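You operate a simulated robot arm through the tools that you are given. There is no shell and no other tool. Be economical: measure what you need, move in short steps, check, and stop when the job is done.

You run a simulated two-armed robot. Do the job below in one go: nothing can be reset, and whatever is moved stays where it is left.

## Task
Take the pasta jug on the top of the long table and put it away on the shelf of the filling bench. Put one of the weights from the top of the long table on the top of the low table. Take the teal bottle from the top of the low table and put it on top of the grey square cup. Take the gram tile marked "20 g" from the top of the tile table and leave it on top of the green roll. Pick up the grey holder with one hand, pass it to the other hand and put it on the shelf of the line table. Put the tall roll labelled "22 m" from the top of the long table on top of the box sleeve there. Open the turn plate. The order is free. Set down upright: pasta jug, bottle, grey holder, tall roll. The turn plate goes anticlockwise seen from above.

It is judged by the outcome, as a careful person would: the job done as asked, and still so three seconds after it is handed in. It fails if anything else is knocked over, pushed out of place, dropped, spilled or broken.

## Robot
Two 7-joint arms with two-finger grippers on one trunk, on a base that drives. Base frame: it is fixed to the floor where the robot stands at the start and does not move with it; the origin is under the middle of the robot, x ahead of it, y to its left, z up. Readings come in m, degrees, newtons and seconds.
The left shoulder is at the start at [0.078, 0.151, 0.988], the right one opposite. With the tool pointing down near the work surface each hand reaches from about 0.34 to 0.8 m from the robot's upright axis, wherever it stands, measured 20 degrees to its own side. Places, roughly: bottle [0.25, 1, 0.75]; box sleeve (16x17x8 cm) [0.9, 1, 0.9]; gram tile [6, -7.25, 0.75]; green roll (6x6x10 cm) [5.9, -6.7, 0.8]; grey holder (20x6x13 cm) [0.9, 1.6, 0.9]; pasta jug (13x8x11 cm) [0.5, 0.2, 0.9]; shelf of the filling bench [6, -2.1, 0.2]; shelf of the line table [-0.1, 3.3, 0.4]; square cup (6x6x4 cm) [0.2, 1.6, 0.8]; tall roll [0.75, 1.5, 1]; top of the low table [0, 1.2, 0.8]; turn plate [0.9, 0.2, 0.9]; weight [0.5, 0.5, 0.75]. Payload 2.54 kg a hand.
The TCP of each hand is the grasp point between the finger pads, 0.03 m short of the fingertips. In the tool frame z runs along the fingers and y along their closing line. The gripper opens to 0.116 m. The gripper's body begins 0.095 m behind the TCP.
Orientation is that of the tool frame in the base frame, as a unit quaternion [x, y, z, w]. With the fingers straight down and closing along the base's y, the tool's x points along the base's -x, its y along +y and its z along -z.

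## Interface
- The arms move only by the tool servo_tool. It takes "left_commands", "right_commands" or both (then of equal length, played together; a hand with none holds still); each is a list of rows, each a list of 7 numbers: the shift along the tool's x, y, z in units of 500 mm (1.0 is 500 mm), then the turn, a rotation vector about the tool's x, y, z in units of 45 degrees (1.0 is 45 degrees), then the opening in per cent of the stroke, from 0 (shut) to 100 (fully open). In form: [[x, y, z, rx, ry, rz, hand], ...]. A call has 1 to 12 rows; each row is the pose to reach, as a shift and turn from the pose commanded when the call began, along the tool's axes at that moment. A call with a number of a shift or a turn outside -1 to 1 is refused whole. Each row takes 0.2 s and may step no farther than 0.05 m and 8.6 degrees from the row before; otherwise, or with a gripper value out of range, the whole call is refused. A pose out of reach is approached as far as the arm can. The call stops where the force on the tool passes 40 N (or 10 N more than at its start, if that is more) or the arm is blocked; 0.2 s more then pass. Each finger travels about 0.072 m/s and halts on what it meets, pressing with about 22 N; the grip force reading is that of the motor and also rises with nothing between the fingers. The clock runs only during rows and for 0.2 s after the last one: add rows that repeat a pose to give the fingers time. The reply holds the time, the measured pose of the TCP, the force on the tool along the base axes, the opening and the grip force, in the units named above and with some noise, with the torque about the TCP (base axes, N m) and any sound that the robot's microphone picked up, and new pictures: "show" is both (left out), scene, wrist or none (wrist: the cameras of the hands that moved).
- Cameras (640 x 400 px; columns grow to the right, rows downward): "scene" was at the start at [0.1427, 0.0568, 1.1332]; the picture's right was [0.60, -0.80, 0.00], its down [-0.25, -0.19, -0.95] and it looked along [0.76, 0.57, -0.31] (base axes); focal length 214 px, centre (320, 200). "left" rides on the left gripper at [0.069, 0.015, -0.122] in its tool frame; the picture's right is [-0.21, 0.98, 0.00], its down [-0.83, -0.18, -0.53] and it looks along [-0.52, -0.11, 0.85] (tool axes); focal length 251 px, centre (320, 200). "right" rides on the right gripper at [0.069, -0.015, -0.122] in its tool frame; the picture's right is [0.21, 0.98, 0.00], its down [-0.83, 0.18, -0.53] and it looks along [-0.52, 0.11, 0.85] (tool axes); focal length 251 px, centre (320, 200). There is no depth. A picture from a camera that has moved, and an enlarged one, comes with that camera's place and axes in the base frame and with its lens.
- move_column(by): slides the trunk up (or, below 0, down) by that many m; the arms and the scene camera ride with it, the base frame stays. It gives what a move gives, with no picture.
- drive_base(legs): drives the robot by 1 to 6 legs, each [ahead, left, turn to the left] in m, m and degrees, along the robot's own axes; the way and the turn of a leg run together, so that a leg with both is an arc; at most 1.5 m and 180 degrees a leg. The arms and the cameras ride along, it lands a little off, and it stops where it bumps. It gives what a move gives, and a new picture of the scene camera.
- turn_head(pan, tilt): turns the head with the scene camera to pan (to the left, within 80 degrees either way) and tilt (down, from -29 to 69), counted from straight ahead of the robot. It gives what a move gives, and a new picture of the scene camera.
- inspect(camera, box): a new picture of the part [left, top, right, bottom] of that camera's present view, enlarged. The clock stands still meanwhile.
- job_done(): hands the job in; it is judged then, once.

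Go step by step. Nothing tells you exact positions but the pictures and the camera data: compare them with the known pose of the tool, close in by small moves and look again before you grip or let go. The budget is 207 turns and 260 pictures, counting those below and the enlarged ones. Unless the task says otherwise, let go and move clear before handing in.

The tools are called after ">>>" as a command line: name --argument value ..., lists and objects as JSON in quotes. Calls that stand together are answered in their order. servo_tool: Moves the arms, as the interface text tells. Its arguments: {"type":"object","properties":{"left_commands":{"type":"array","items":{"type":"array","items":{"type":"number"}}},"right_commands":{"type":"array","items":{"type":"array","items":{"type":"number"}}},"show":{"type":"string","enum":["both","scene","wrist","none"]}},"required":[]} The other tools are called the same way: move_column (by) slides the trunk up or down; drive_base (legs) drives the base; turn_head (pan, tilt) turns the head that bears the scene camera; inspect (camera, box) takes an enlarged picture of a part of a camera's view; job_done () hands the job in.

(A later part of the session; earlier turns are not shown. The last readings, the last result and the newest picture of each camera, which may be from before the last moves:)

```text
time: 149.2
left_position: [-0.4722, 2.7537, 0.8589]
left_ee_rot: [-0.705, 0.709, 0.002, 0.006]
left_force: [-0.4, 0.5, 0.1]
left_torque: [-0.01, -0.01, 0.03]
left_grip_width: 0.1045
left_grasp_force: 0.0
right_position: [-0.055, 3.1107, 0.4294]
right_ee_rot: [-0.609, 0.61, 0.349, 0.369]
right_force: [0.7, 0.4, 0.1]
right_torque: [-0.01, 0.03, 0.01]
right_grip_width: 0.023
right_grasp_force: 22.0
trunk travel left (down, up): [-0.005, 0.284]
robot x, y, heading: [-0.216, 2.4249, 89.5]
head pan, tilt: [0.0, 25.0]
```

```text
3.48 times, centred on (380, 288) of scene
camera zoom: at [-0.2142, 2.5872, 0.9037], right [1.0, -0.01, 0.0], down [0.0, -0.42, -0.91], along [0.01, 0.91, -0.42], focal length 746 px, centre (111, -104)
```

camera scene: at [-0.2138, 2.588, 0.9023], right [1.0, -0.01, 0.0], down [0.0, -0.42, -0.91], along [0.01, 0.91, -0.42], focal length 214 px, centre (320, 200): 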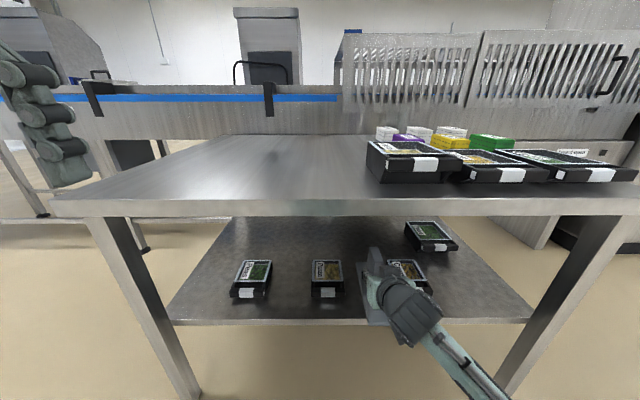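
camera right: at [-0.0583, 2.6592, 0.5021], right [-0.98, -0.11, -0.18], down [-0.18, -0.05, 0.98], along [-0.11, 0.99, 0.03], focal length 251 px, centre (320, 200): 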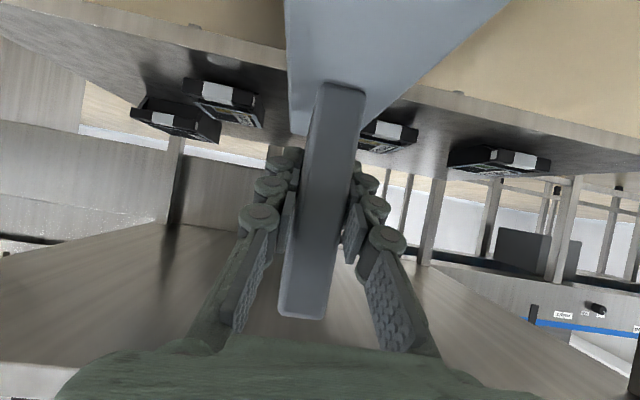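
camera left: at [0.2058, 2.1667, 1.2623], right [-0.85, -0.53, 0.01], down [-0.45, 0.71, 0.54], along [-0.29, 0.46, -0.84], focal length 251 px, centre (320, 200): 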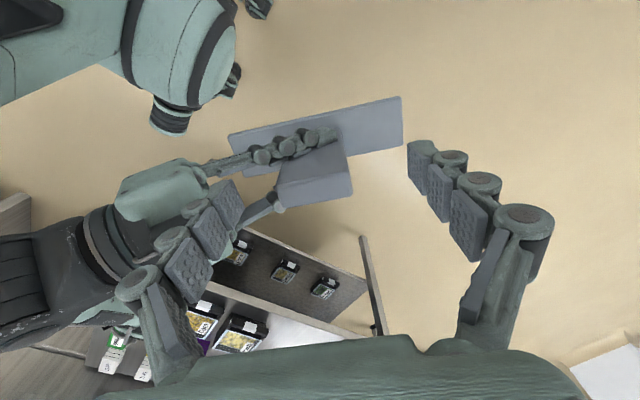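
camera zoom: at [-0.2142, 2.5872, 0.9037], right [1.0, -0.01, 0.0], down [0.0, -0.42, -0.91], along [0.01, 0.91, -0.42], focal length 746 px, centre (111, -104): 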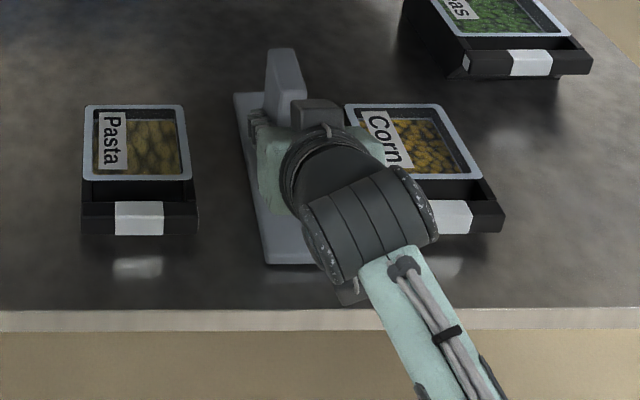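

The arm got pushed sideways – the forearm or the wrist camera seems to touch the shelf's front edge. I go back up and look at the arm's shape.

>>> servo_tool --right_commands '[[-0.009, 0, -0.005, 0, 0, 0, 8], [-0.017, 0, -0.01, 0, 0, 0, 8], [-0.034, 0, -0.02, 0, 0, 0, 8], [-0.034, 0, -0.02, 0, 0, 0, 8]]' --show "both"

>>> turn_head --pan -15 --tilt 50

```text
time: 150.2
left_position: [-0.4722, 2.7531, 0.8574]
left_ee_rot: [-0.705, 0.709, 0.003, 0.008]
left_force: [0.9, 0.1, 0.4]
left_torque: [-0.01, 0.0, -0.01]
left_grip_width: 0.1044
left_grasp_force: 0.1
right_position: [-0.0485, 3.1034, 0.4363]
right_ee_rot: [0.614, -0.61, -0.339, -0.369]
right_force: [-0.2, 0.0, -0.4]
right_torque: [0.0, 0.03, 0.02]
right_grip_width: 0.0232
right_grasp_force: 21.8
trunk travel left (down, up): [-0.005, 0.284]
robot x, y, heading: [-0.2148, 2.428, 89.8]
head pan, tilt: [0.0, 25.0]
camera scene: at [-0.214, 2.586, 0.903], right [1.0, -0.01, 0.0], down [0.0, -0.42, -0.91], along [0.01, 0.91, -0.42], focal length 214 px, centre (320, 200)
camera right: at [-0.0347, 2.9639, 0.4378], right [-0.97, -0.09, -0.22], down [-0.22, -0.05, 0.97], along [-0.1, 0.99, 0.03], focal length 251 px, centre (320, 200)
```

scene: 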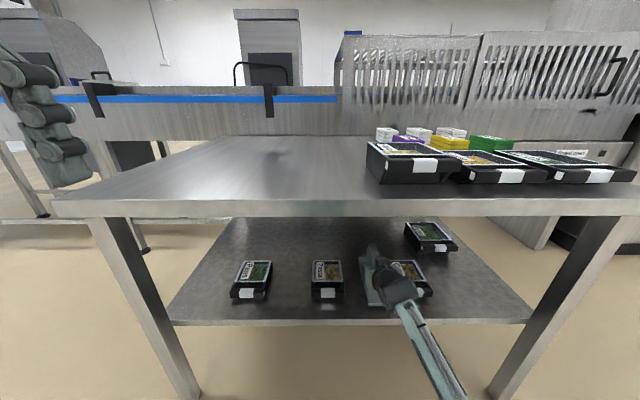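
right: 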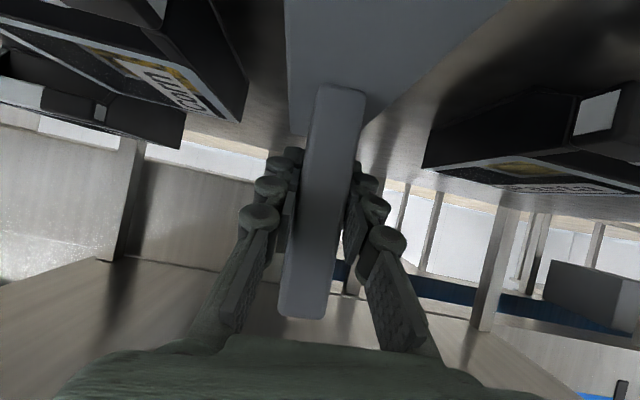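

```text
time: 151.1
left_position: [-0.4735, 2.753, 0.8579]
left_ee_rot: [-0.705, 0.71, 0.003, 0.007]
left_force: [-0.3, 0.5, 1.0]
left_torque: [-0.01, -0.02, -0.02]
left_grip_width: 0.1042
left_grasp_force: 0.1
right_position: [-0.0479, 3.1021, 0.4348]
right_ee_rot: [0.614, -0.611, -0.339, -0.369]
right_force: [0.0, 0.0, -0.3]
right_torque: [0.02, 0.0, 0.04]
right_grip_width: 0.0231
right_grasp_force: 21.5
trunk travel left (down, up): [-0.005, 0.284]
robot x, y, heading: [-0.214, 2.4262, 89.7]
head pan, tilt: [-15.0, 50.0]
camera scene: at [-0.1941, 2.5683, 0.8655], right [0.96, -0.26, 0.0], down [-0.2, -0.74, -0.65], along [0.17, 0.62, -0.76], focal length 214 px, centre (320, 200)
```

scene: 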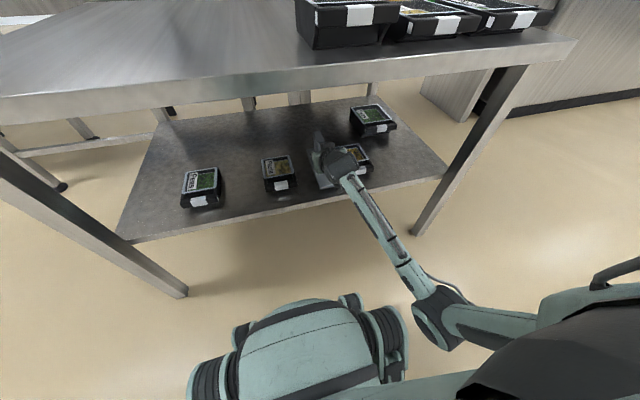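

The forearm rises from a low elbow and rests on the shelf edge. I lift a little and straighten, then raise the trunk while lowering the hand to bring the elbow up.

>>> servo_tool --right_commands '[[-0.026, 0.022, -0.015, -0.02, 0, 0.017, 8], [-0.052, 0.044, -0.03, -0.042, 0, 0.034, 8], [-0.052, 0.044, -0.03, -0.042, 0, 0.034, 8]]' --show "none"

>>> move_column --by 0.06

>>> servo_tool --right_commands '[[0.026, 0, 0.015, 0, 0, 0, 8], [0.052, 0, 0.03, 0, 0, 0, 8], [0.078, 0, 0.045, 0, 0, 0, 8], [0.104, 0, 0.06, 0, 0, 0, 8]]' --show "scene"

```text
time: 152.1
left_position: [-0.4733, 2.7549, 0.8562]
left_ee_rot: [-0.705, 0.709, 0.001, 0.007]
left_force: [0.3, -0.1, -0.3]
left_torque: [0.03, 0.01, -0.01]
left_grip_width: 0.1041
left_grasp_force: 0.0
right_position: [-0.0449, 3.1004, 0.4463]
right_ee_rot: [0.621, -0.611, -0.325, -0.368]
right_force: [-0.3, 1.0, -1.5]
right_torque: [0.0, 0.01, -0.02]
right_grip_width: 0.0233
right_grasp_force: 22.0
trunk travel left (down, up): [-0.005, 0.284]
robot x, y, heading: [-0.2149, 2.4262, 89.7]
head pan, tilt: [-15.0, 50.0]
stopped in row 3 (right hand): the arm was blocked; the commanded pose is now the measured one
```

```text
time: 153.1
left_position: [-0.4744, 2.7545, 0.918]
left_ee_rot: [-0.704, 0.71, 0.002, 0.007]
left_force: [0.3, 0.8, -0.6]
left_torque: [0.02, 0.02, 0.03]
left_grip_width: 0.1043
left_grasp_force: 0.1
right_position: [-0.0446, 3.0993, 0.5084]
right_ee_rot: [0.621, -0.611, -0.327, -0.366]
right_force: [-0.3, 1.0, -0.7]
right_torque: [-0.01, -0.01, -0.01]
right_grip_width: 0.023
right_grasp_force: 22.0
trunk travel left (down, up): [-0.065, 0.224]
robot x, y, heading: [-0.2162, 2.4286, 89.4]
head pan, tilt: [-15.0, 50.0]
```

```text
time: 154.1
left_position: [-0.4722, 2.7545, 0.9167]
left_ee_rot: [-0.705, 0.709, 0.002, 0.007]
left_force: [0.4, -0.7, 0.3]
left_torque: [0.01, -0.01, 0.02]
left_grip_width: 0.1042
left_grasp_force: 0.1
right_position: [-0.0415, 3.0983, 0.4507]
right_ee_rot: [0.621, -0.611, -0.327, -0.368]
right_force: [0.7, 0.1, -0.6]
right_torque: [0.01, 0.03, 0.01]
right_grip_width: 0.0233
right_grasp_force: 22.5
trunk travel left (down, up): [-0.065, 0.224]
robot x, y, heading: [-0.217, 2.4305, 89.4]
head pan, tilt: [-15.0, 50.0]
camera scene: at [-0.194, 2.5701, 0.9248], right [0.96, -0.27, 0.0], down [-0.2, -0.74, -0.64], along [0.17, 0.62, -0.77], focal length 214 px, centre (320, 200)
```

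scene: 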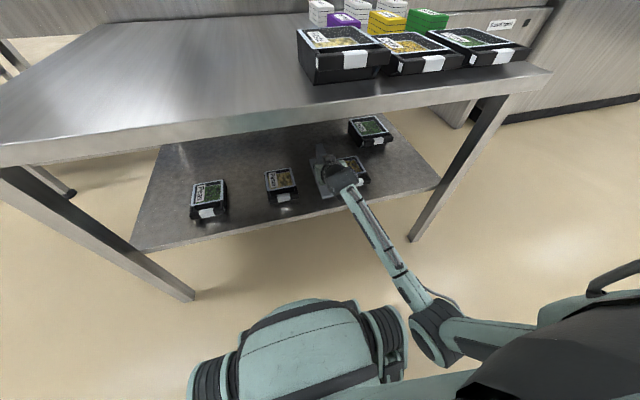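

>>> servo_tool --right_commands '[[-0.035, 0, -0.02, 0, 0, 0, 8], [-0.035, 0.027, -0.02, -0.026, 0, 0.027, 8], [-0.035, 0.054, -0.02, -0.052, 0, 0.054, 8], [-0.035, 0.054, -0.02, -0.052, 0, 0.054, 8]]' --show "both"

>>> inspect --camera "scene" --box '[250, 120, 450, 320]'

```text
time: 155.1
left_position: [-0.4727, 2.7554, 0.9161]
left_ee_rot: [-0.705, 0.709, 0.002, 0.007]
left_force: [0.5, -0.2, -0.6]
left_torque: [-0.02, -0.05, 0.02]
left_grip_width: 0.1045
left_grasp_force: 0.1
right_position: [-0.0705, 3.1006, 0.4682]
right_ee_rot: [-0.615, 0.617, 0.347, 0.347]
right_force: [0.4, 0.7, -1.5]
right_torque: [0.03, -0.01, 0.0]
right_grip_width: 0.023
right_grasp_force: 21.7
trunk travel left (down, up): [-0.065, 0.224]
robot x, y, heading: [-0.2152, 2.4306, 89.5]
head pan, tilt: [-15.0, 50.0]
camera scene: at [-0.194, 2.5701, 0.9248], right [0.96, -0.27, 0.0], down [-0.2, -0.74, -0.64], along [0.17, 0.62, -0.77], focal length 214 px, centre (320, 200)
camera right: at [-0.0557, 2.9609, 0.473], right [-0.98, -0.11, -0.18], down [-0.18, -0.03, 0.98], along [-0.11, 0.99, 0.01], focal length 251 px, centre (320, 200)
```

scene: 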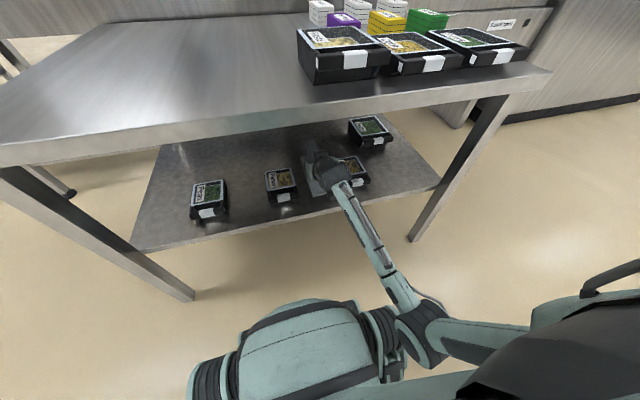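
right: 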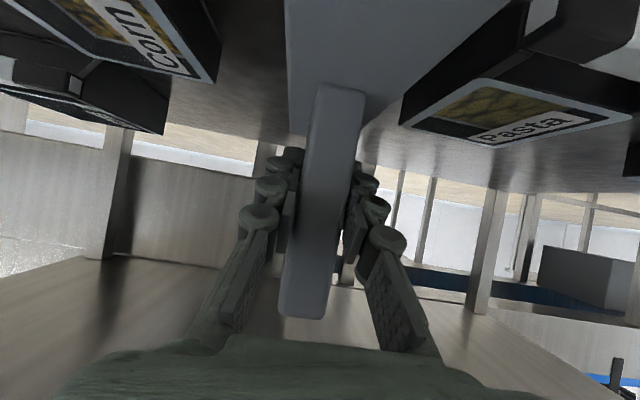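

```text
2.00 times, centred on (350, 220) of scene
camera zoom: at [-0.194, 2.5701, 0.9248], right [0.96, -0.27, 0.0], down [-0.2, -0.74, -0.64], along [0.17, 0.62, -0.77], focal length 429 px, centre (260, 160)
```

zoom: 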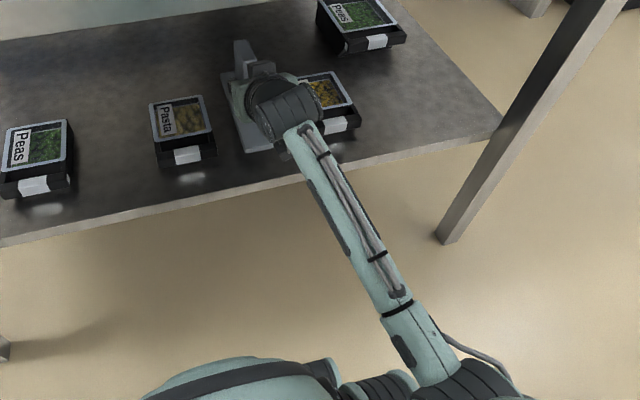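

The elbow seems to come near the robot's own base. I raise the trunk further and bring the hand down again.

>>> move_column --by 0.08

>>> servo_tool --right_commands '[[0.035, 0, 0.02, 0, 0, 0, 8], [0.07, 0, 0.04, 0, 0, 0, 8], [0.104, 0, 0.06, 0, 0, 0, 8], [0.139, 0, 0.08, 0, 0, 0, 8], [0.173, 0, 0.1, 0, 0, 0, 8]]' --show "scene"

```text
time: 156.3
left_position: [-0.4724, 2.7534, 0.9969]
left_ee_rot: [-0.705, 0.709, 0.001, 0.007]
left_force: [-0.7, 0.8, -0.9]
left_torque: [-0.04, 0.01, 0.0]
left_grip_width: 0.1045
left_grasp_force: 0.0
right_position: [-0.0703, 3.0996, 0.549]
right_ee_rot: [-0.615, 0.617, 0.347, 0.347]
right_force: [0.0, -0.4, -0.7]
right_torque: [-0.02, 0.02, -0.03]
right_grip_width: 0.0231
right_grasp_force: 22.0
trunk travel left (down, up): [-0.145, 0.144]
robot x, y, heading: [-0.2138, 2.4283, 89.5]
head pan, tilt: [-15.0, 50.0]
```

```text
time: 157.5
left_position: [-0.4722, 2.7546, 0.9972]
left_ee_rot: [-0.704, 0.71, 0.001, 0.007]
left_force: [0.5, -0.3, 0.0]
left_torque: [-0.03, -0.02, 0.02]
left_grip_width: 0.1044
left_grasp_force: 0.0
right_position: [-0.0702, 3.0994, 0.4491]
right_ee_rot: [-0.615, 0.617, 0.347, 0.348]
right_force: [0.7, -0.1, -2.1]
right_torque: [-0.03, -0.01, 0.01]
right_grip_width: 0.0229
right_grasp_force: 21.9
trunk travel left (down, up): [-0.145, 0.144]
robot x, y, heading: [-0.2187, 2.4251, 89.4]
head pan, tilt: [-15.0, 50.0]
camera scene: at [-0.194, 2.5701, 1.0048], right [0.96, -0.27, 0.0], down [-0.2, -0.74, -0.64], along [0.17, 0.62, -0.77], focal length 214 px, centre (320, 200)
```

scene: 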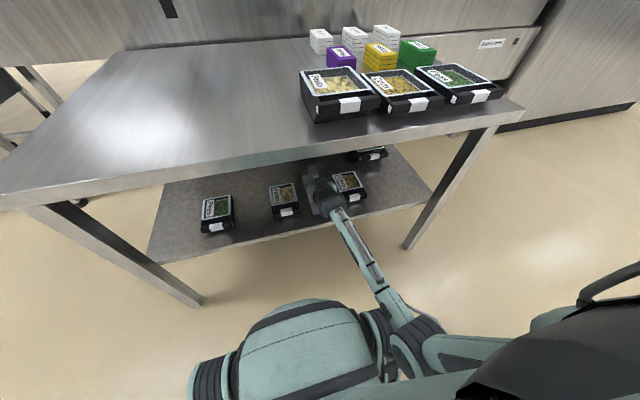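

>>> move_column --by 0.06

>>> servo_tool --right_commands '[[0.035, 0, 0.02, 0, 0, 0, 8], [0.07, 0, 0.04, 0, 0, 0, 8], [0.104, 0, 0.06, 0, 0, 0, 8], [0.121, 0, 0.07, 0, 0, 0, 8], [0.13, 0, 0.075, 0, 0, 0, 8]]' --show "scene"

```text
time: 158.5
left_position: [-0.4719, 2.7551, 1.0572]
left_ee_rot: [-0.704, 0.71, 0.001, 0.007]
left_force: [-0.1, -0.2, 0.1]
left_torque: [-0.05, 0.0, 0.0]
left_grip_width: 0.1045
left_grasp_force: 0.1
right_position: [-0.0716, 3.0977, 0.5098]
right_ee_rot: [-0.615, 0.616, 0.348, 0.347]
right_force: [0.4, 0.4, -0.5]
right_torque: [-0.01, -0.01, -0.05]
right_grip_width: 0.023
right_grasp_force: 21.9
trunk travel left (down, up): [-0.205, 0.084]
robot x, y, heading: [-0.2146, 2.428, 89.4]
head pan, tilt: [-15.0, 50.0]
```

```text
time: 159.7
left_position: [-0.4722, 2.7539, 1.0579]
left_ee_rot: [-0.705, 0.71, 0.002, 0.008]
left_force: [0.7, -1.0, 1.4]
left_torque: [0.01, 0.01, 0.05]
left_grip_width: 0.1043
left_grasp_force: 0.1
right_position: [-0.0712, 3.098, 0.4338]
right_ee_rot: [-0.615, 0.617, 0.346, 0.348]
right_force: [-0.2, -1.0, 0.4]
right_torque: [-0.01, -0.01, 0.01]
right_grip_width: 0.023
right_grasp_force: 21.9
trunk travel left (down, up): [-0.205, 0.084]
robot x, y, heading: [-0.2194, 2.4288, 89.6]
head pan, tilt: [-15.0, 50.0]
camera scene: at [-0.194, 2.5701, 1.0648], right [0.96, -0.27, 0.0], down [-0.2, -0.74, -0.64], along [0.17, 0.62, -0.77], focal length 214 px, centre (320, 200)
```

scene: 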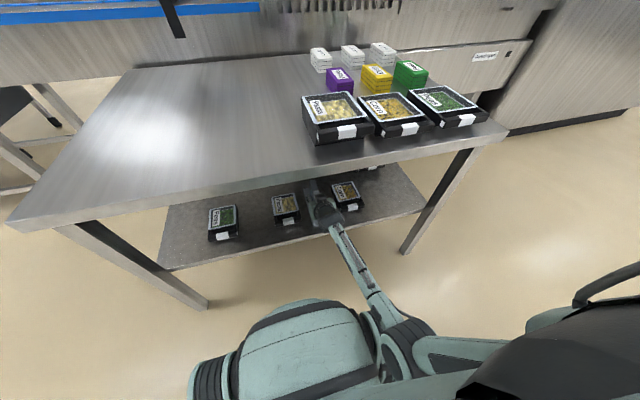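

>>> servo_tool --right_commands '[[0.0087, 0, 0.005, 0, 0, 0, 8], [0.0173, 0, 0.01, 0, 0, 0, 8]]' --show "none"

>>> inspect --camera "right" --box '[0, 0, 640, 400]'

```text
time: 160.3
left_position: [-0.4727, 2.7538, 1.0563]
left_ee_rot: [-0.705, 0.71, 0.001, 0.006]
left_force: [0.3, 0.3, 0.6]
left_torque: [0.02, 0.0, -0.01]
left_grip_width: 0.1045
left_grasp_force: 0.1
right_position: [-0.068, 3.0954, 0.4225]
right_ee_rot: [-0.615, 0.617, 0.345, 0.349]
right_force: [0.0, -0.5, 0.4]
right_torque: [0.07, 0.02, -0.02]
right_grip_width: 0.0231
right_grasp_force: 22.2
trunk travel left (down, up): [-0.205, 0.084]
robot x, y, heading: [-0.2099, 2.427, 89.5]
head pan, tilt: [-15.0, 50.0]
```

```text
1.00 times, centred on (320, 200) of right (not enlarged: the box is as wide or as high as the picture)
camera zoom: at [-0.054, 2.9564, 0.4286], right [-0.98, -0.11, -0.19], down [-0.18, -0.03, 0.98], along [-0.11, 0.99, 0.01], focal length 251 px, centre (320, 200)
```

zoom: 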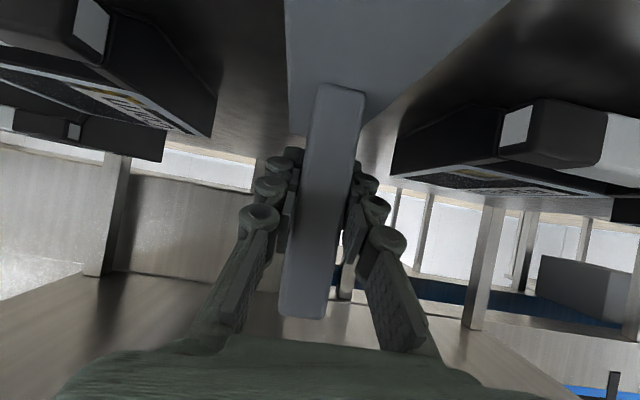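

>>> servo_tool --right_commands '[[0.0087, 0, 0.005, 0, 0, 0, 8], [0.0087, 0, 0.005, 0, 0, 0, 8]]' --show "none"

>>> inspect --camera "scene" --box '[230, 160, 420, 290]'

```text
time: 160.9
left_position: [-0.4726, 2.7534, 1.0582]
left_ee_rot: [-0.705, 0.709, 0.003, 0.007]
left_force: [0.5, 0.6, 0.1]
left_torque: [-0.02, -0.01, -0.01]
left_grip_width: 0.1045
left_grasp_force: 0.1
right_position: [-0.0676, 3.0964, 0.4216]
right_ee_rot: [0.615, -0.615, -0.346, -0.352]
right_force: [-3.9, -5.9, 17.4]
right_torque: [0.55, 0.21, 0.16]
right_grip_width: 0.0234
right_grasp_force: 22.3
trunk travel left (down, up): [-0.205, 0.084]
robot x, y, heading: [-0.2215, 2.4287, 89.6]
head pan, tilt: [-15.0, 50.0]
```

```text
3.08 times, centred on (325, 225) of scene
camera zoom: at [-0.1945, 2.5683, 1.0654], right [0.96, -0.26, 0.0], down [-0.2, -0.74, -0.64], along [0.17, 0.62, -0.76], focal length 660 px, centre (305, 123)
```

zoom: 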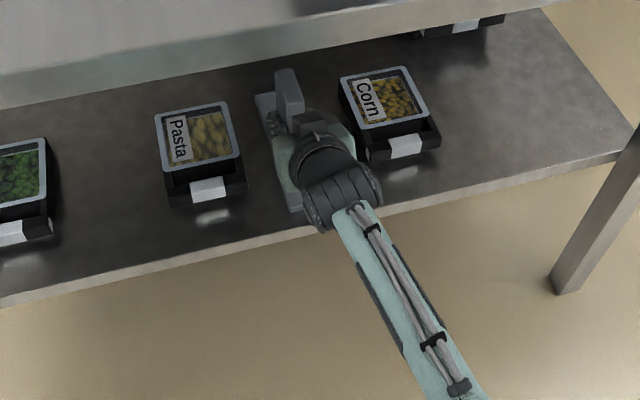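

The holder now rests on the shelf (17 N contact), between the trays. I ease, open the right hand and back out along the finger direction.

>>> servo_tool --right_commands '[[-0.003, 0, -0.002, 0, 0, 0, 8], [-0.003, 0, -0.002, 0, 0, 0, 20], [-0.003, 0, -0.002, 0, 0, 0, 32], [-0.003, 0, -0.002, 0, 0, 0, 45], [-0.003, 0, -0.002, 0, 0, 0, 45], [-0.003, 0, -0.04, 0, 0, 0, 45], [-0.003, 0, -0.08, 0, 0, 0, 45], [-0.003, 0, -0.13, 0, 0, 0, 45], [-0.003, 0, -0.19, 0, 0, 0, 45], [-0.003, 0, -0.26, 0, 0, 0, 45]]' --show "both"

```text
time: 163.1
left_position: [-0.4737, 2.7536, 1.0566]
left_ee_rot: [-0.705, 0.709, 0.001, 0.007]
left_force: [0.4, 0.4, -0.2]
left_torque: [0.0, -0.01, 0.0]
left_grip_width: 0.1043
left_grasp_force: 0.1
right_position: [-0.0597, 2.9916, 0.4925]
right_ee_rot: [0.618, -0.61, -0.343, -0.359]
right_force: [0.5, 0.1, -0.6]
right_torque: [-0.01, 0.04, 0.0]
right_grip_width: 0.0523
right_grasp_force: 0.0
trunk travel left (down, up): [-0.205, 0.084]
robot x, y, heading: [-0.2156, 2.4291, 89.6]
head pan, tilt: [-15.0, 50.0]
camera scene: at [-0.194, 2.57, 1.0648], right [0.96, -0.26, 0.0], down [-0.2, -0.74, -0.64], along [0.17, 0.62, -0.77], focal length 214 px, centre (320, 200)
camera right: at [-0.0448, 2.8528, 0.4956], right [-0.97, -0.11, -0.21], down [-0.21, -0.04, 0.98], along [-0.11, 0.99, 0.02], focal length 251 px, centre (320, 200)
```

scene: 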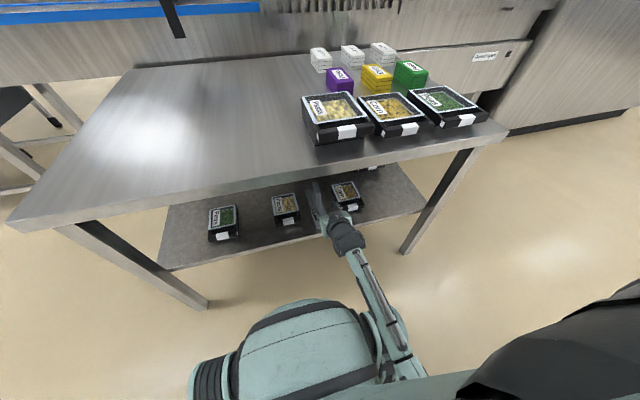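
right: 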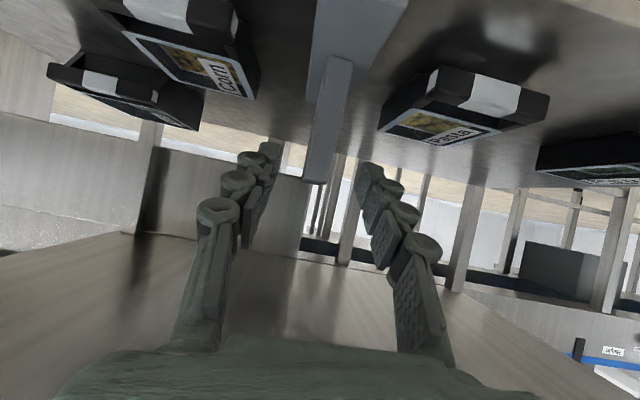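

The holder stands free on the shelf. I drive back, look, and raise the right hand.

>>> drive_base --legs '[[-0.2, 0, 0]]'

>>> servo_tool --right_commands '[[-0.087, 0, -0.05, 0, 0, 0, 45], [-0.17, 0, -0.1, 0, 0, 0, 45], [-0.26, 0, -0.15, 0, 0, 0, 60], [-0.345, 0, -0.2, 0, 0, 0, 70], [-0.43, 0, -0.25, 0, 0, 0, 80], [-0.52, 0, -0.3, 0, 0, 0, 90]]' --show "none"

>>> turn_head --pan -5 --tilt 40

```text
time: 164.7
left_position: [-0.4722, 2.5506, 1.0575]
left_ee_rot: [-0.703, 0.711, 0.002, 0.007]
left_force: [-0.4, 0.4, 0.6]
left_torque: [0.02, 0.02, 0.0]
left_grip_width: 0.1044
left_grasp_force: 0.2
right_position: [-0.0589, 2.7856, 0.491]
right_ee_rot: [0.616, -0.612, -0.341, -0.359]
right_force: [-0.7, -1.4, 0.0]
right_torque: [0.02, 0.0, 0.0]
right_grip_width: 0.0524
right_grasp_force: 0.0
trunk travel left (down, up): [-0.205, 0.084]
robot x, y, heading: [-0.2183, 2.2253, 89.7]
head pan, tilt: [-15.0, 50.0]
camera scene: at [-0.1951, 2.3659, 1.0649], right [0.96, -0.27, 0.0], down [-0.21, -0.74, -0.64], along [0.17, 0.62, -0.77], focal length 214 px, centre (320, 200)
```

scene: 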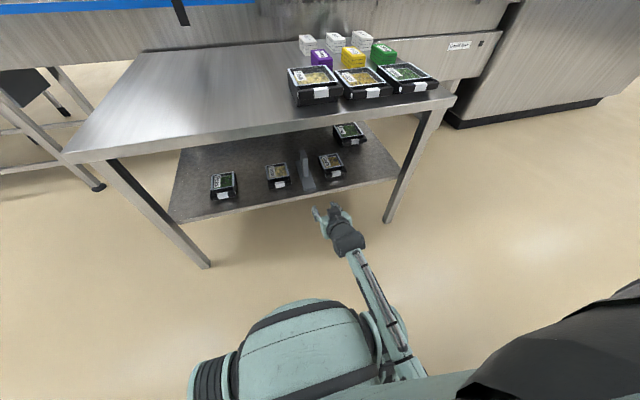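

```text
refused: row 1 steps farther than a row can; nothing moved
```

```text
time: 165.4
left_position: [-0.4727, 2.5517, 1.058]
left_ee_rot: [-0.702, 0.712, 0.001, 0.007]
left_force: [-0.3, 0.6, -0.3]
left_torque: [-0.03, 0.01, -0.01]
left_grip_width: 0.1043
left_grasp_force: 0.1
right_position: [-0.0591, 2.7863, 0.4895]
right_ee_rot: [0.617, -0.611, -0.342, -0.358]
right_force: [-0.6, 0.2, 0.8]
right_torque: [0.01, 0.02, -0.01]
right_grip_width: 0.0523
right_grasp_force: 0.0
trunk travel left (down, up): [-0.205, 0.084]
robot x, y, heading: [-0.2167, 2.2241, 89.5]
head pan, tilt: [-5.0, 40.0]
camera scene: at [-0.2075, 2.3765, 1.079], right [1.0, -0.1, 0.0], down [-0.06, -0.64, -0.77], along [0.08, 0.76, -0.64], focal length 214 px, centre (320, 200)
```

scene: 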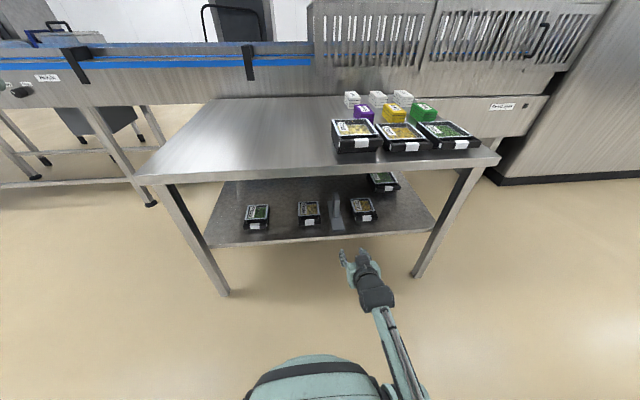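

>>> servo_tool --right_commands '[[-0.079, 0, -0.0458, 0, 0, 0, 45], [-0.159, 0, -0.0917, 0, 0, 0, 45], [-0.238, 0, -0.1375, 0, 0, 0, 60], [-0.317, 0, -0.183, 0, 0, 0, 70], [-0.397, 0, -0.229, 0, 0, 0, 80], [-0.476, 0, -0.275, 0, 0, 0, 90], [-0.555, 0, -0.321, 0, 0, 0, 90], [-0.634, 0, -0.366, 0, 0, 0, 90], [-0.714, 0, -0.412, 0, 0, 0, 90], [-0.793, 0, -0.458, 0, 0, 0, 90], [-0.87, 0, -0.504, 0, 0, 0, 90], [-0.94, 0, -0.54, 0, 0, 0, 90]]' --show "none"

>>> servo_tool --right_commands '[[0, 0, 0, 0, 0.167, 0, 90], [0, 0, 0, 0, 0.333, 0, 90], [0, 0, 0, 0, 0.5, 0, 90], [0, 0, 0, 0, 0.667, 0, 90], [0, 0, 0, 0, 0.833, 0, 90], [0, 0, 0, 0, 1.0, 0, 90]]' --show "none"

>>> servo_tool --right_commands '[[0, 0, 0, 0, 0.167, 0, 90], [0, 0, 0, 0, 0.333, 0, 90]]' --show "scene"

```text
time: 167.2
left_position: [-0.4736, 2.5643, 1.0484]
left_ee_rot: [-0.704, 0.71, -0.007, -0.001]
left_force: [-0.2, 5.4, -4.4]
left_torque: [-0.6, -0.07, -0.02]
left_grip_width: 0.1038
left_grasp_force: 0.1
right_position: [-0.0875, 2.8138, 0.474]
right_ee_rot: [0.778, -0.617, 0.032, -0.112]
right_force: [1.3, 4.9, 0.3]
right_torque: [-0.35, 0.06, -0.05]
right_grip_width: 0.1008
right_grasp_force: 0.0
trunk travel left (down, up): [-0.205, 0.084]
robot x, y, heading: [-0.2148, 2.2233, 89.6]
head pan, tilt: [-5.0, 40.0]
stopped in row 8 (right hand): the force on the tool passed its limit at 232 N (the readings are from after the stop); the commanded pose is now the measured one
```

```text
time: 167.5
left_position: [-0.472, 2.556, 1.0554]
left_ee_rot: [-0.703, 0.712, -0.002, 0.005]
left_force: [0.2, 2.4, -0.3]
left_torque: [-0.15, 0.0, 0.03]
left_grip_width: 0.1044
left_grasp_force: 0.1
right_position: [-0.0822, 2.8044, 0.4987]
right_ee_rot: [0.774, -0.623, 0.036, -0.111]
right_force: [0.1, 0.0, 0.9]
right_torque: [0.0, 0.0, -0.01]
right_grip_width: 0.1041
right_grasp_force: 0.1
trunk travel left (down, up): [-0.205, 0.084]
robot x, y, heading: [-0.2208, 2.2256, 89.4]
head pan, tilt: [-5.0, 40.0]
stopped in row 1 (right hand): the arm was blocked; the commanded pose is now the measured one
```

```text
time: 168.1
left_position: [-0.4725, 2.5531, 1.0573]
left_ee_rot: [-0.702, 0.712, 0.001, 0.006]
left_force: [-0.2, 0.1, 0.3]
left_torque: [0.01, -0.03, -0.04]
left_grip_width: 0.1045
left_grasp_force: 0.1
right_position: [-0.079, 2.8077, 0.5136]
right_ee_rot: [0.76, -0.637, 0.122, -0.04]
right_force: [0.3, 0.4, 0.3]
right_torque: [0.0, -0.01, 0.01]
right_grip_width: 0.104
right_grasp_force: 0.2
trunk travel left (down, up): [-0.205, 0.084]
robot x, y, heading: [-0.2196, 2.225, 89.1]
head pan, tilt: [-5.0, 40.0]
camera scene: at [-0.2072, 2.3773, 1.0789], right [0.99, -0.1, 0.0], down [-0.06, -0.64, -0.77], along [0.08, 0.76, -0.64], focal length 214 px, centre (320, 200)
```

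scene: 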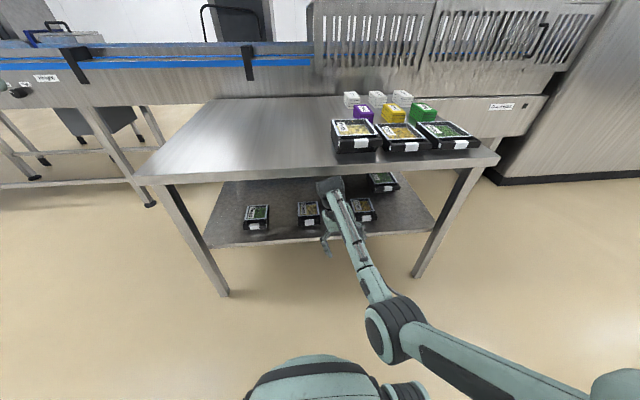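

The hand hit something while rising (possibly the table's front edge). Nothing seems shifted; I back away from the table and check.

>>> drive_base --legs '[[-0.1, 0, 0]]'

>>> inspect --camera "scene" --box '[180, 60, 520, 300]'

```text
time: 169.3
left_position: [-0.4733, 2.4522, 1.0562]
left_ee_rot: [-0.703, 0.711, 0.002, 0.006]
left_force: [-0.5, -0.4, -0.4]
left_torque: [0.02, 0.01, -0.01]
left_grip_width: 0.1043
left_grasp_force: 0.0
right_position: [-0.08, 2.7059, 0.5133]
right_ee_rot: [0.76, -0.637, 0.122, -0.04]
right_force: [-0.2, 0.2, 0.0]
right_torque: [-0.01, 0.02, 0.02]
right_grip_width: 0.1045
right_grasp_force: 0.0
trunk travel left (down, up): [-0.205, 0.084]
robot x, y, heading: [-0.2174, 2.1253, 89.2]
head pan, tilt: [-5.0, 40.0]
camera scene: at [-0.2085, 2.2762, 1.0791], right [0.99, -0.1, 0.0], down [-0.06, -0.64, -0.77], along [0.08, 0.76, -0.64], focal length 214 px, centre (320, 200)
```

scene: 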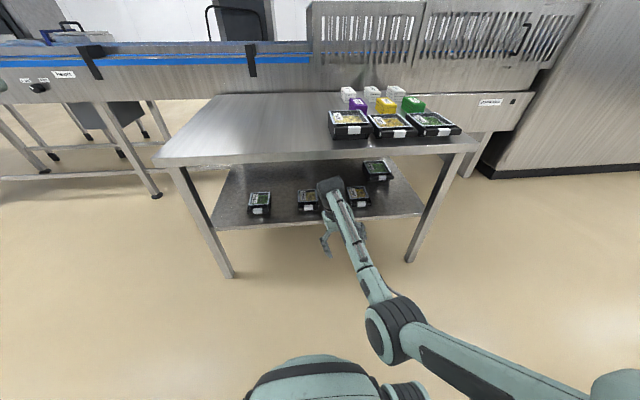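

```text
1.67 times, centred on (350, 180) of scene
camera zoom: at [-0.2085, 2.2762, 1.0791], right [0.99, -0.1, 0.0], down [-0.06, -0.64, -0.77], along [0.08, 0.76, -0.64], focal length 358 px, centre (270, 233)
```

zoom: 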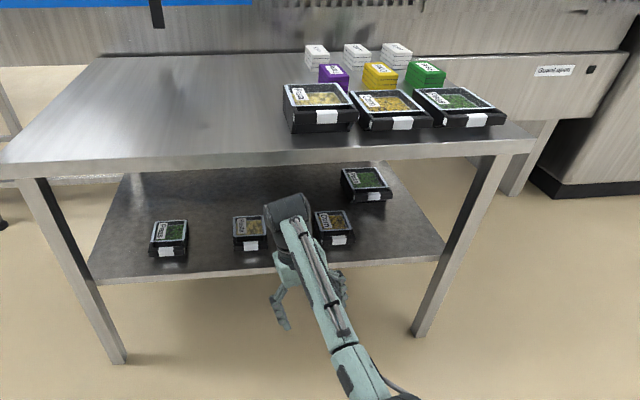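

>>> servo_tool --right_commands '[[0, 0, -0.09, 0, 0, 0, 90], [0, 0, -0.18, 0, 0, 0, 90], [0, 0, -0.27, 0, 0, 0, 90], [0, 0, -0.36, 0, 0, 0, 90], [0, 0, -0.45, 0, 0, 0, 90], [0, 0, -0.54, 0, 0, 0, 90], [0, 0, -0.63, 0, 0, 0, 90], [0, 0, -0.72, 0, 0, 0, 90], [0, 0, -0.81, 0, 0, 0, 90], [0, 0, -0.9, 0, 0, 0, 90]]' --show "scene"

>>> inspect --camera "scene" --box '[180, 120, 460, 280]'

```text
time: 171.5
left_position: [-0.4717, 2.4516, 1.057]
left_ee_rot: [-0.703, 0.712, 0.0, 0.006]
left_force: [0.3, 0.5, -0.9]
left_torque: [-0.02, 0.03, 0.01]
left_grip_width: 0.1045
left_grasp_force: 0.1
right_position: [-0.1947, 2.7967, 0.9274]
right_ee_rot: [0.758, -0.64, 0.119, -0.046]
right_force: [-1.2, -1.7, -1.1]
right_torque: [0.0, -0.09, 0.01]
right_grip_width: 0.1043
right_grasp_force: 0.1
right hand out of reach, approached as far as the arm can: row 2, 3, 4, 5, 6, 7, 8, 9, 10
trunk travel left (down, up): [-0.205, 0.084]
robot x, y, heading: [-0.2171, 2.1236, 89.2]
head pan, tilt: [-5.0, 40.0]
camera scene: at [-0.2083, 2.2765, 1.079], right [0.99, -0.1, 0.0], down [-0.06, -0.64, -0.77], along [0.08, 0.76, -0.64], focal length 214 px, centre (320, 200)
```

scene: 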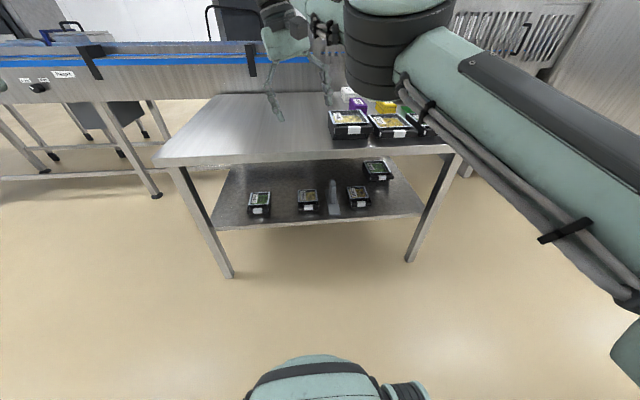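

```text
2.29 times, centred on (320, 200) of scene
camera zoom: at [-0.2083, 2.2765, 1.079], right [0.99, -0.1, 0.0], down [-0.06, -0.64, -0.77], along [0.08, 0.76, -0.64], focal length 490 px, centre (320, 200)
```

zoom: 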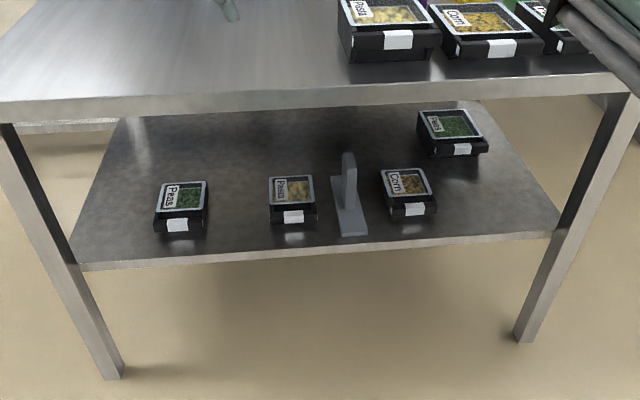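

The holder stands upright between the trays, everything else in place. I return the right hand to its usual ready pose.

>>> move_column --by 0.08

>>> servo_tool --right_commands '[[0.0675, -0.0575, -0.004, -0.037, -0.0165, 0.027, 100], [0.135, -0.115, -0.008, -0.0745, -0.033, 0.053, 100], [0.2025, -0.1725, -0.012, -0.112, -0.05, 0.08, 100], [0.27, -0.23, -0.016, -0.149, -0.066, 0.107, 100], [0.3375, -0.2875, -0.02, -0.186, -0.083, 0.133, 100], [0.405, -0.345, -0.025, -0.224, -0.099, 0.16, 100], [0.4725, -0.4025, -0.029, -0.261, -0.116, 0.186, 100], [0.54, -0.46, -0.033, -0.298, -0.132, 0.213, 100]]' --show "none"

```text
time: 172.6
left_position: [-0.473, 2.4517, 1.1363]
left_ee_rot: [-0.703, 0.712, 0.001, 0.007]
left_force: [-0.1, -0.1, 0.1]
left_torque: [-0.05, -0.01, 0.03]
left_grip_width: 0.1045
left_grasp_force: 0.1
right_position: [-0.1959, 2.7954, 1.0055]
right_ee_rot: [0.758, -0.64, 0.118, -0.041]
right_force: [-0.4, 0.6, -1.2]
right_torque: [-0.01, 0.01, 0.0]
right_grip_width: 0.1045
right_grasp_force: 0.1
trunk travel left (down, up): [-0.285, 0.004]
robot x, y, heading: [-0.2197, 2.1225, 89.2]
head pan, tilt: [-5.0, 40.0]
```

```text
time: 174.6
left_position: [-0.47, 2.4511, 1.1389]
left_ee_rot: [-0.703, 0.711, 0.002, 0.005]
left_force: [2.1, 1.0, 0.5]
left_torque: [-0.07, 0.21, -0.02]
left_grip_width: 0.1046
left_grasp_force: 0.3
right_position: [0.0146, 2.7979, 1.234]
right_ee_rot: [0.785, -0.598, -0.05, -0.155]
right_force: [3.8, -0.6, -0.3]
right_torque: [-0.02, 0.32, 0.14]
right_grip_width: 0.116
right_grasp_force: 0.1
right hand out of reach, approached as far as the arm can: row 1, 2, 3, 4, 5, 6, 7, 8
trunk travel left (down, up): [-0.285, 0.004]
robot x, y, heading: [-0.2193, 2.1241, 89.7]
head pan, tilt: [-5.0, 40.0]
stopped in row 8 (right hand): the arm was blocked; the commanded pose is now the measured one
```

>>> turn_head --pan -40 --tilt 25

```text
time: 175.7
left_position: [-0.4748, 2.4526, 1.1362]
left_ee_rot: [-0.703, 0.711, -0.001, 0.008]
left_force: [0.4, -0.3, 0.5]
left_torque: [-0.04, 0.02, 0.0]
left_grip_width: 0.1043
left_grasp_force: 0.1
right_position: [0.0075, 2.7996, 1.2377]
right_ee_rot: [0.785, -0.597, -0.048, -0.158]
right_force: [0.1, -0.3, 0.8]
right_torque: [-0.04, 0.02, 0.0]
right_grip_width: 0.116
right_grasp_force: 0.1
trunk travel left (down, up): [-0.285, 0.004]
robot x, y, heading: [-0.2195, 2.1245, 89.2]
head pan, tilt: [-40.0, 25.0]
camera scene: at [-0.157, 2.2623, 1.1823], right [0.76, -0.65, 0.0], down [-0.28, -0.32, -0.91], along [0.59, 0.69, -0.42], focal length 214 px, centre (320, 200)
```

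scene: 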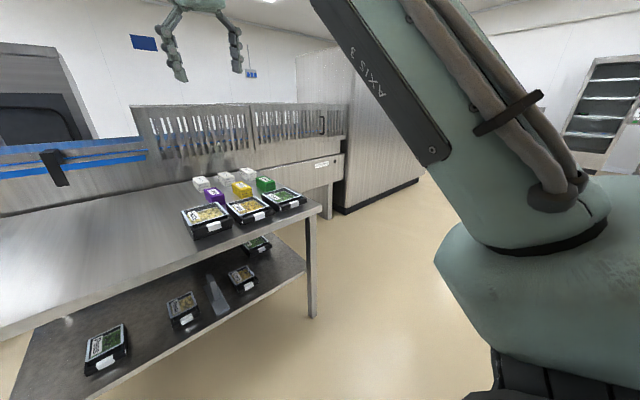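

>>> servo_tool --right_commands '[[0.072, 0.006, 0.011, -0.0286, 0.0534, 0.0489, 100], [0.144, 0.0125, 0.0225, -0.057, 0.107, 0.098, 100], [0.2165, 0.019, 0.034, -0.0857, 0.16, 0.1466, 100], [0.2886, 0.025, 0.045, -0.114, 0.2137, 0.195, 100], [0.3607, 0.031, 0.056, -0.143, 0.267, 0.244, 100], [0.433, 0.038, 0.068, -0.171, 0.3206, 0.293, 100], [0.505, 0.044, 0.079, -0.2, 0.374, 0.342, 100], [0.505, 0.044, 0.079, -0.2, 0.374, 0.342, 100]]' --show "scene"

```text
time: 177.4
left_position: [-0.4738, 2.4529, 1.1359]
left_ee_rot: [-0.703, 0.711, -0.001, 0.007]
left_force: [0.5, -0.1, 0.4]
left_torque: [0.0, 0.0, 0.01]
left_grip_width: 0.1043
left_grasp_force: 0.1
right_position: [0.0645, 2.5749, 1.1267]
right_ee_rot: [0.708, -0.707, 0.001, 0.001]
right_force: [-0.3, 0.5, 0.0]
right_torque: [-0.01, 0.01, 0.02]
right_grip_width: 0.1159
right_grasp_force: 0.0
trunk travel left (down, up): [-0.285, 0.004]
robot x, y, heading: [-0.22, 2.1263, 89.6]
head pan, tilt: [-40.0, 25.0]
camera scene: at [-0.1573, 2.2603, 1.2212], right [0.75, -0.66, 0.0], down [-0.01, -0.01, -1.0], along [0.66, 0.75, -0.02], focal length 214 px, centre (320, 200)
```

scene: 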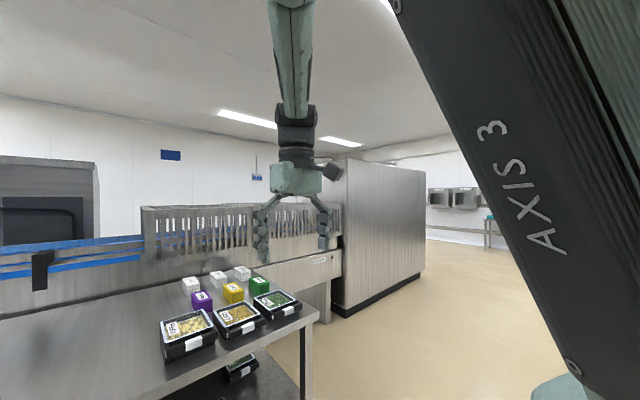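

The arm is back in its ready pose. Now I drive around the north end to the east side of the long table, to face west toward the roll and the sleeve.

>>> turn_head --pan -60 --tilt 20

>>> drive_base --legs '[[0.15, 0, 0], [0, -1.45, 0], [0, -0.7, 0]]'

```text
time: 178.3
left_position: [-0.4737, 2.4527, 1.1361]
left_ee_rot: [-0.703, 0.711, 0.0, 0.007]
left_force: [0.0, 0.4, -0.2]
left_torque: [0.05, -0.01, 0.0]
left_grip_width: 0.1043
left_grasp_force: 0.1
right_position: [0.0639, 2.5726, 1.128]
right_ee_rot: [-0.706, 0.708, 0.004, -0.002]
right_force: [-0.1, 0.2, -0.2]
right_torque: [-0.01, 0.01, 0.01]
right_grip_width: 0.1157
right_grasp_force: 0.1
trunk travel left (down, up): [-0.285, 0.004]
robot x, y, heading: [-0.2209, 2.122, 89.5]
head pan, tilt: [-60.0, 20.0]
camera scene: at [-0.1443, 2.2432, 1.227], right [0.58, -0.82, 0.0], down [0.04, 0.03, -1.0], along [0.82, 0.57, 0.05], focal length 214 px, centre (320, 200)
```

scene: 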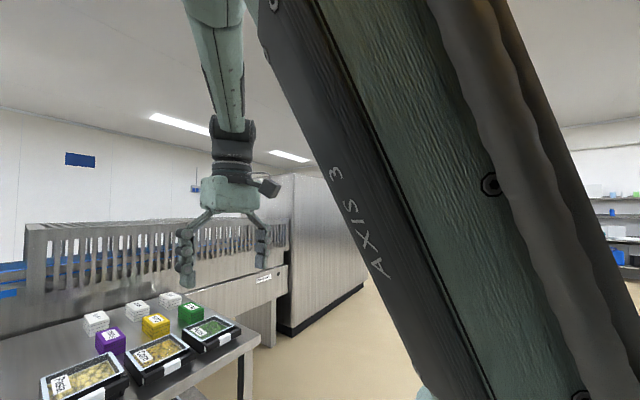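

```text
time: 200.1
left_position: [1.6566, 2.6082, 1.1359]
left_ee_rot: [0.722, -0.692, 0.0, -0.006]
left_force: [-0.6, 0.8, 0.0]
left_torque: [0.03, -0.01, -0.03]
left_grip_width: 0.1045
left_grasp_force: 0.0
right_position: [2.1879, 2.7578, 1.1288]
right_ee_rot: [0.726, -0.688, -0.001, 0.002]
right_force: [-0.6, -0.1, -0.3]
right_torque: [0.01, 0.03, 0.05]
right_grip_width: 0.116
right_grasp_force: 0.1
trunk travel left (down, up): [-0.285, 0.004]
robot x, y, heading: [1.927, 2.2937, 92.3]
head pan, tilt: [-60.0, 20.0]
camera scene: at [1.999, 2.4131, 1.2291], right [0.58, -0.81, 0.0], down [0.06, 0.04, -1.0], along [0.81, 0.58, 0.07], focal length 214 px, centre (320, 200)
```

scene: 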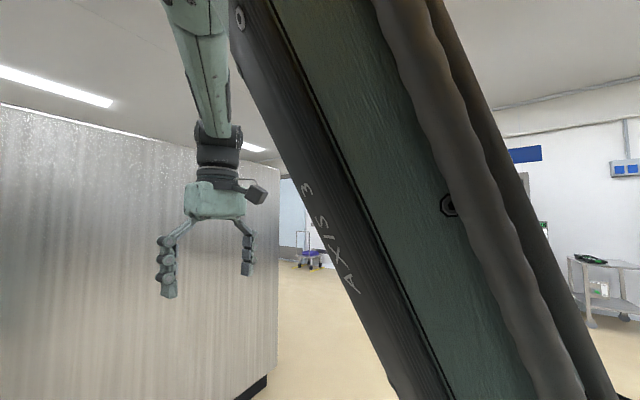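

The head's tilt seems blocked by the right upper arm. I turn to face west and move the right hand farther right to free it.

>>> drive_base --legs '[[0, 0, 88]]'

>>> servo_tool --right_commands '[[-0.05, -0.05, 0, 0, 0, 0, 100], [-0.1, -0.1, 0, 0, 0, 0, 100], [-0.15, -0.15, 0, 0, 0, 0, 100], [-0.2, -0.2, 0, 0, 0, 0, 100], [-0.22, -0.28, 0, 0, 0, 0, 100]]' --show "none"

>>> turn_head --pan 0 --tilt 30

```text
time: 204.2
left_position: [1.5904, 2.0514, 1.1364]
left_ee_rot: [1.0, -0.028, -0.004, -0.006]
left_force: [0.0, -0.3, -0.1]
left_torque: [0.03, 0.0, -0.02]
left_grip_width: 0.1044
left_grasp_force: 0.0
right_position: [1.4916, 2.5949, 1.1278]
right_ee_rot: [1.0, -0.023, 0.0, 0.003]
right_force: [-0.5, -0.3, -0.1]
right_torque: [-0.02, -0.02, 0.02]
right_grip_width: 0.1163
right_grasp_force: 0.1
trunk travel left (down, up): [-0.285, 0.004]
robot x, y, heading: [1.9285, 2.2954, 176.7]
head pan, tilt: [-60.0, 20.0]
camera scene: at [1.8185, 2.3742, 1.2287], right [0.87, 0.5, 0.0], down [-0.03, 0.06, -1.0], along [-0.5, 0.87, 0.07], focal length 214 px, centre (320, 200)
```

scene: 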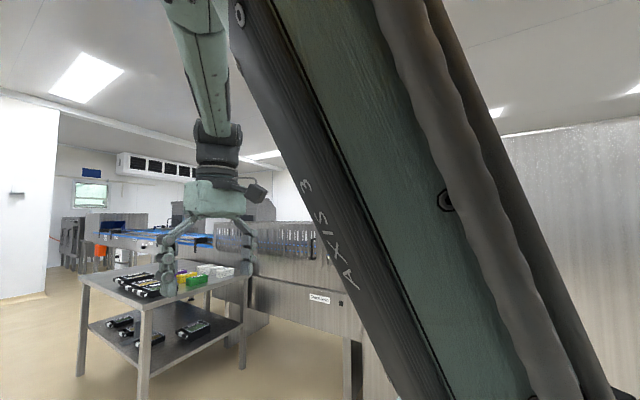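

```text
time: 205.4
left_position: [1.5897, 2.0527, 1.1357]
left_ee_rot: [1.0, -0.028, -0.005, -0.005]
left_force: [-0.3, -0.4, -0.5]
left_torque: [-0.05, 0.01, -0.01]
left_grip_width: 0.1046
left_grasp_force: 0.1
right_position: [1.3897, 2.7412, 1.1265]
right_ee_rot: [1.0, -0.023, 0.001, 0.003]
right_force: [0.2, 0.0, -0.4]
right_torque: [-0.02, 0.01, 0.01]
right_grip_width: 0.1158
right_grasp_force: 0.1
trunk travel left (down, up): [-0.285, 0.004]
robot x, y, heading: [1.9293, 2.2965, 176.9]
head pan, tilt: [-60.0, 20.0]
```

```text
time: 206.7
left_position: [1.5901, 2.051, 1.1372]
left_ee_rot: [1.0, -0.028, -0.004, -0.006]
left_force: [-0.6, -0.4, 0.0]
left_torque: [-0.02, 0.0, 0.02]
left_grip_width: 0.1044
left_grasp_force: 0.1
right_position: [1.389, 2.7411, 1.1274]
right_ee_rot: [1.0, -0.022, 0.001, 0.004]
right_force: [-0.1, -0.1, 0.3]
right_torque: [0.03, -0.01, -0.02]
right_grip_width: 0.1159
right_grasp_force: 0.1
trunk travel left (down, up): [-0.285, 0.004]
robot x, y, heading: [1.9308, 2.2922, 176.7]
head pan, tilt: [0.0, 30.0]
camera scene: at [1.772, 2.3029, 1.1744], right [0.06, 1.0, 0.0], down [0.5, -0.03, -0.87], along [-0.86, 0.05, -0.5], focal length 214 px, centre (320, 200)
```

scene: 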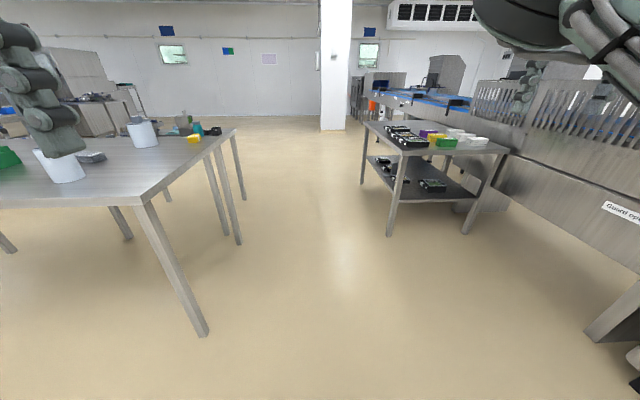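

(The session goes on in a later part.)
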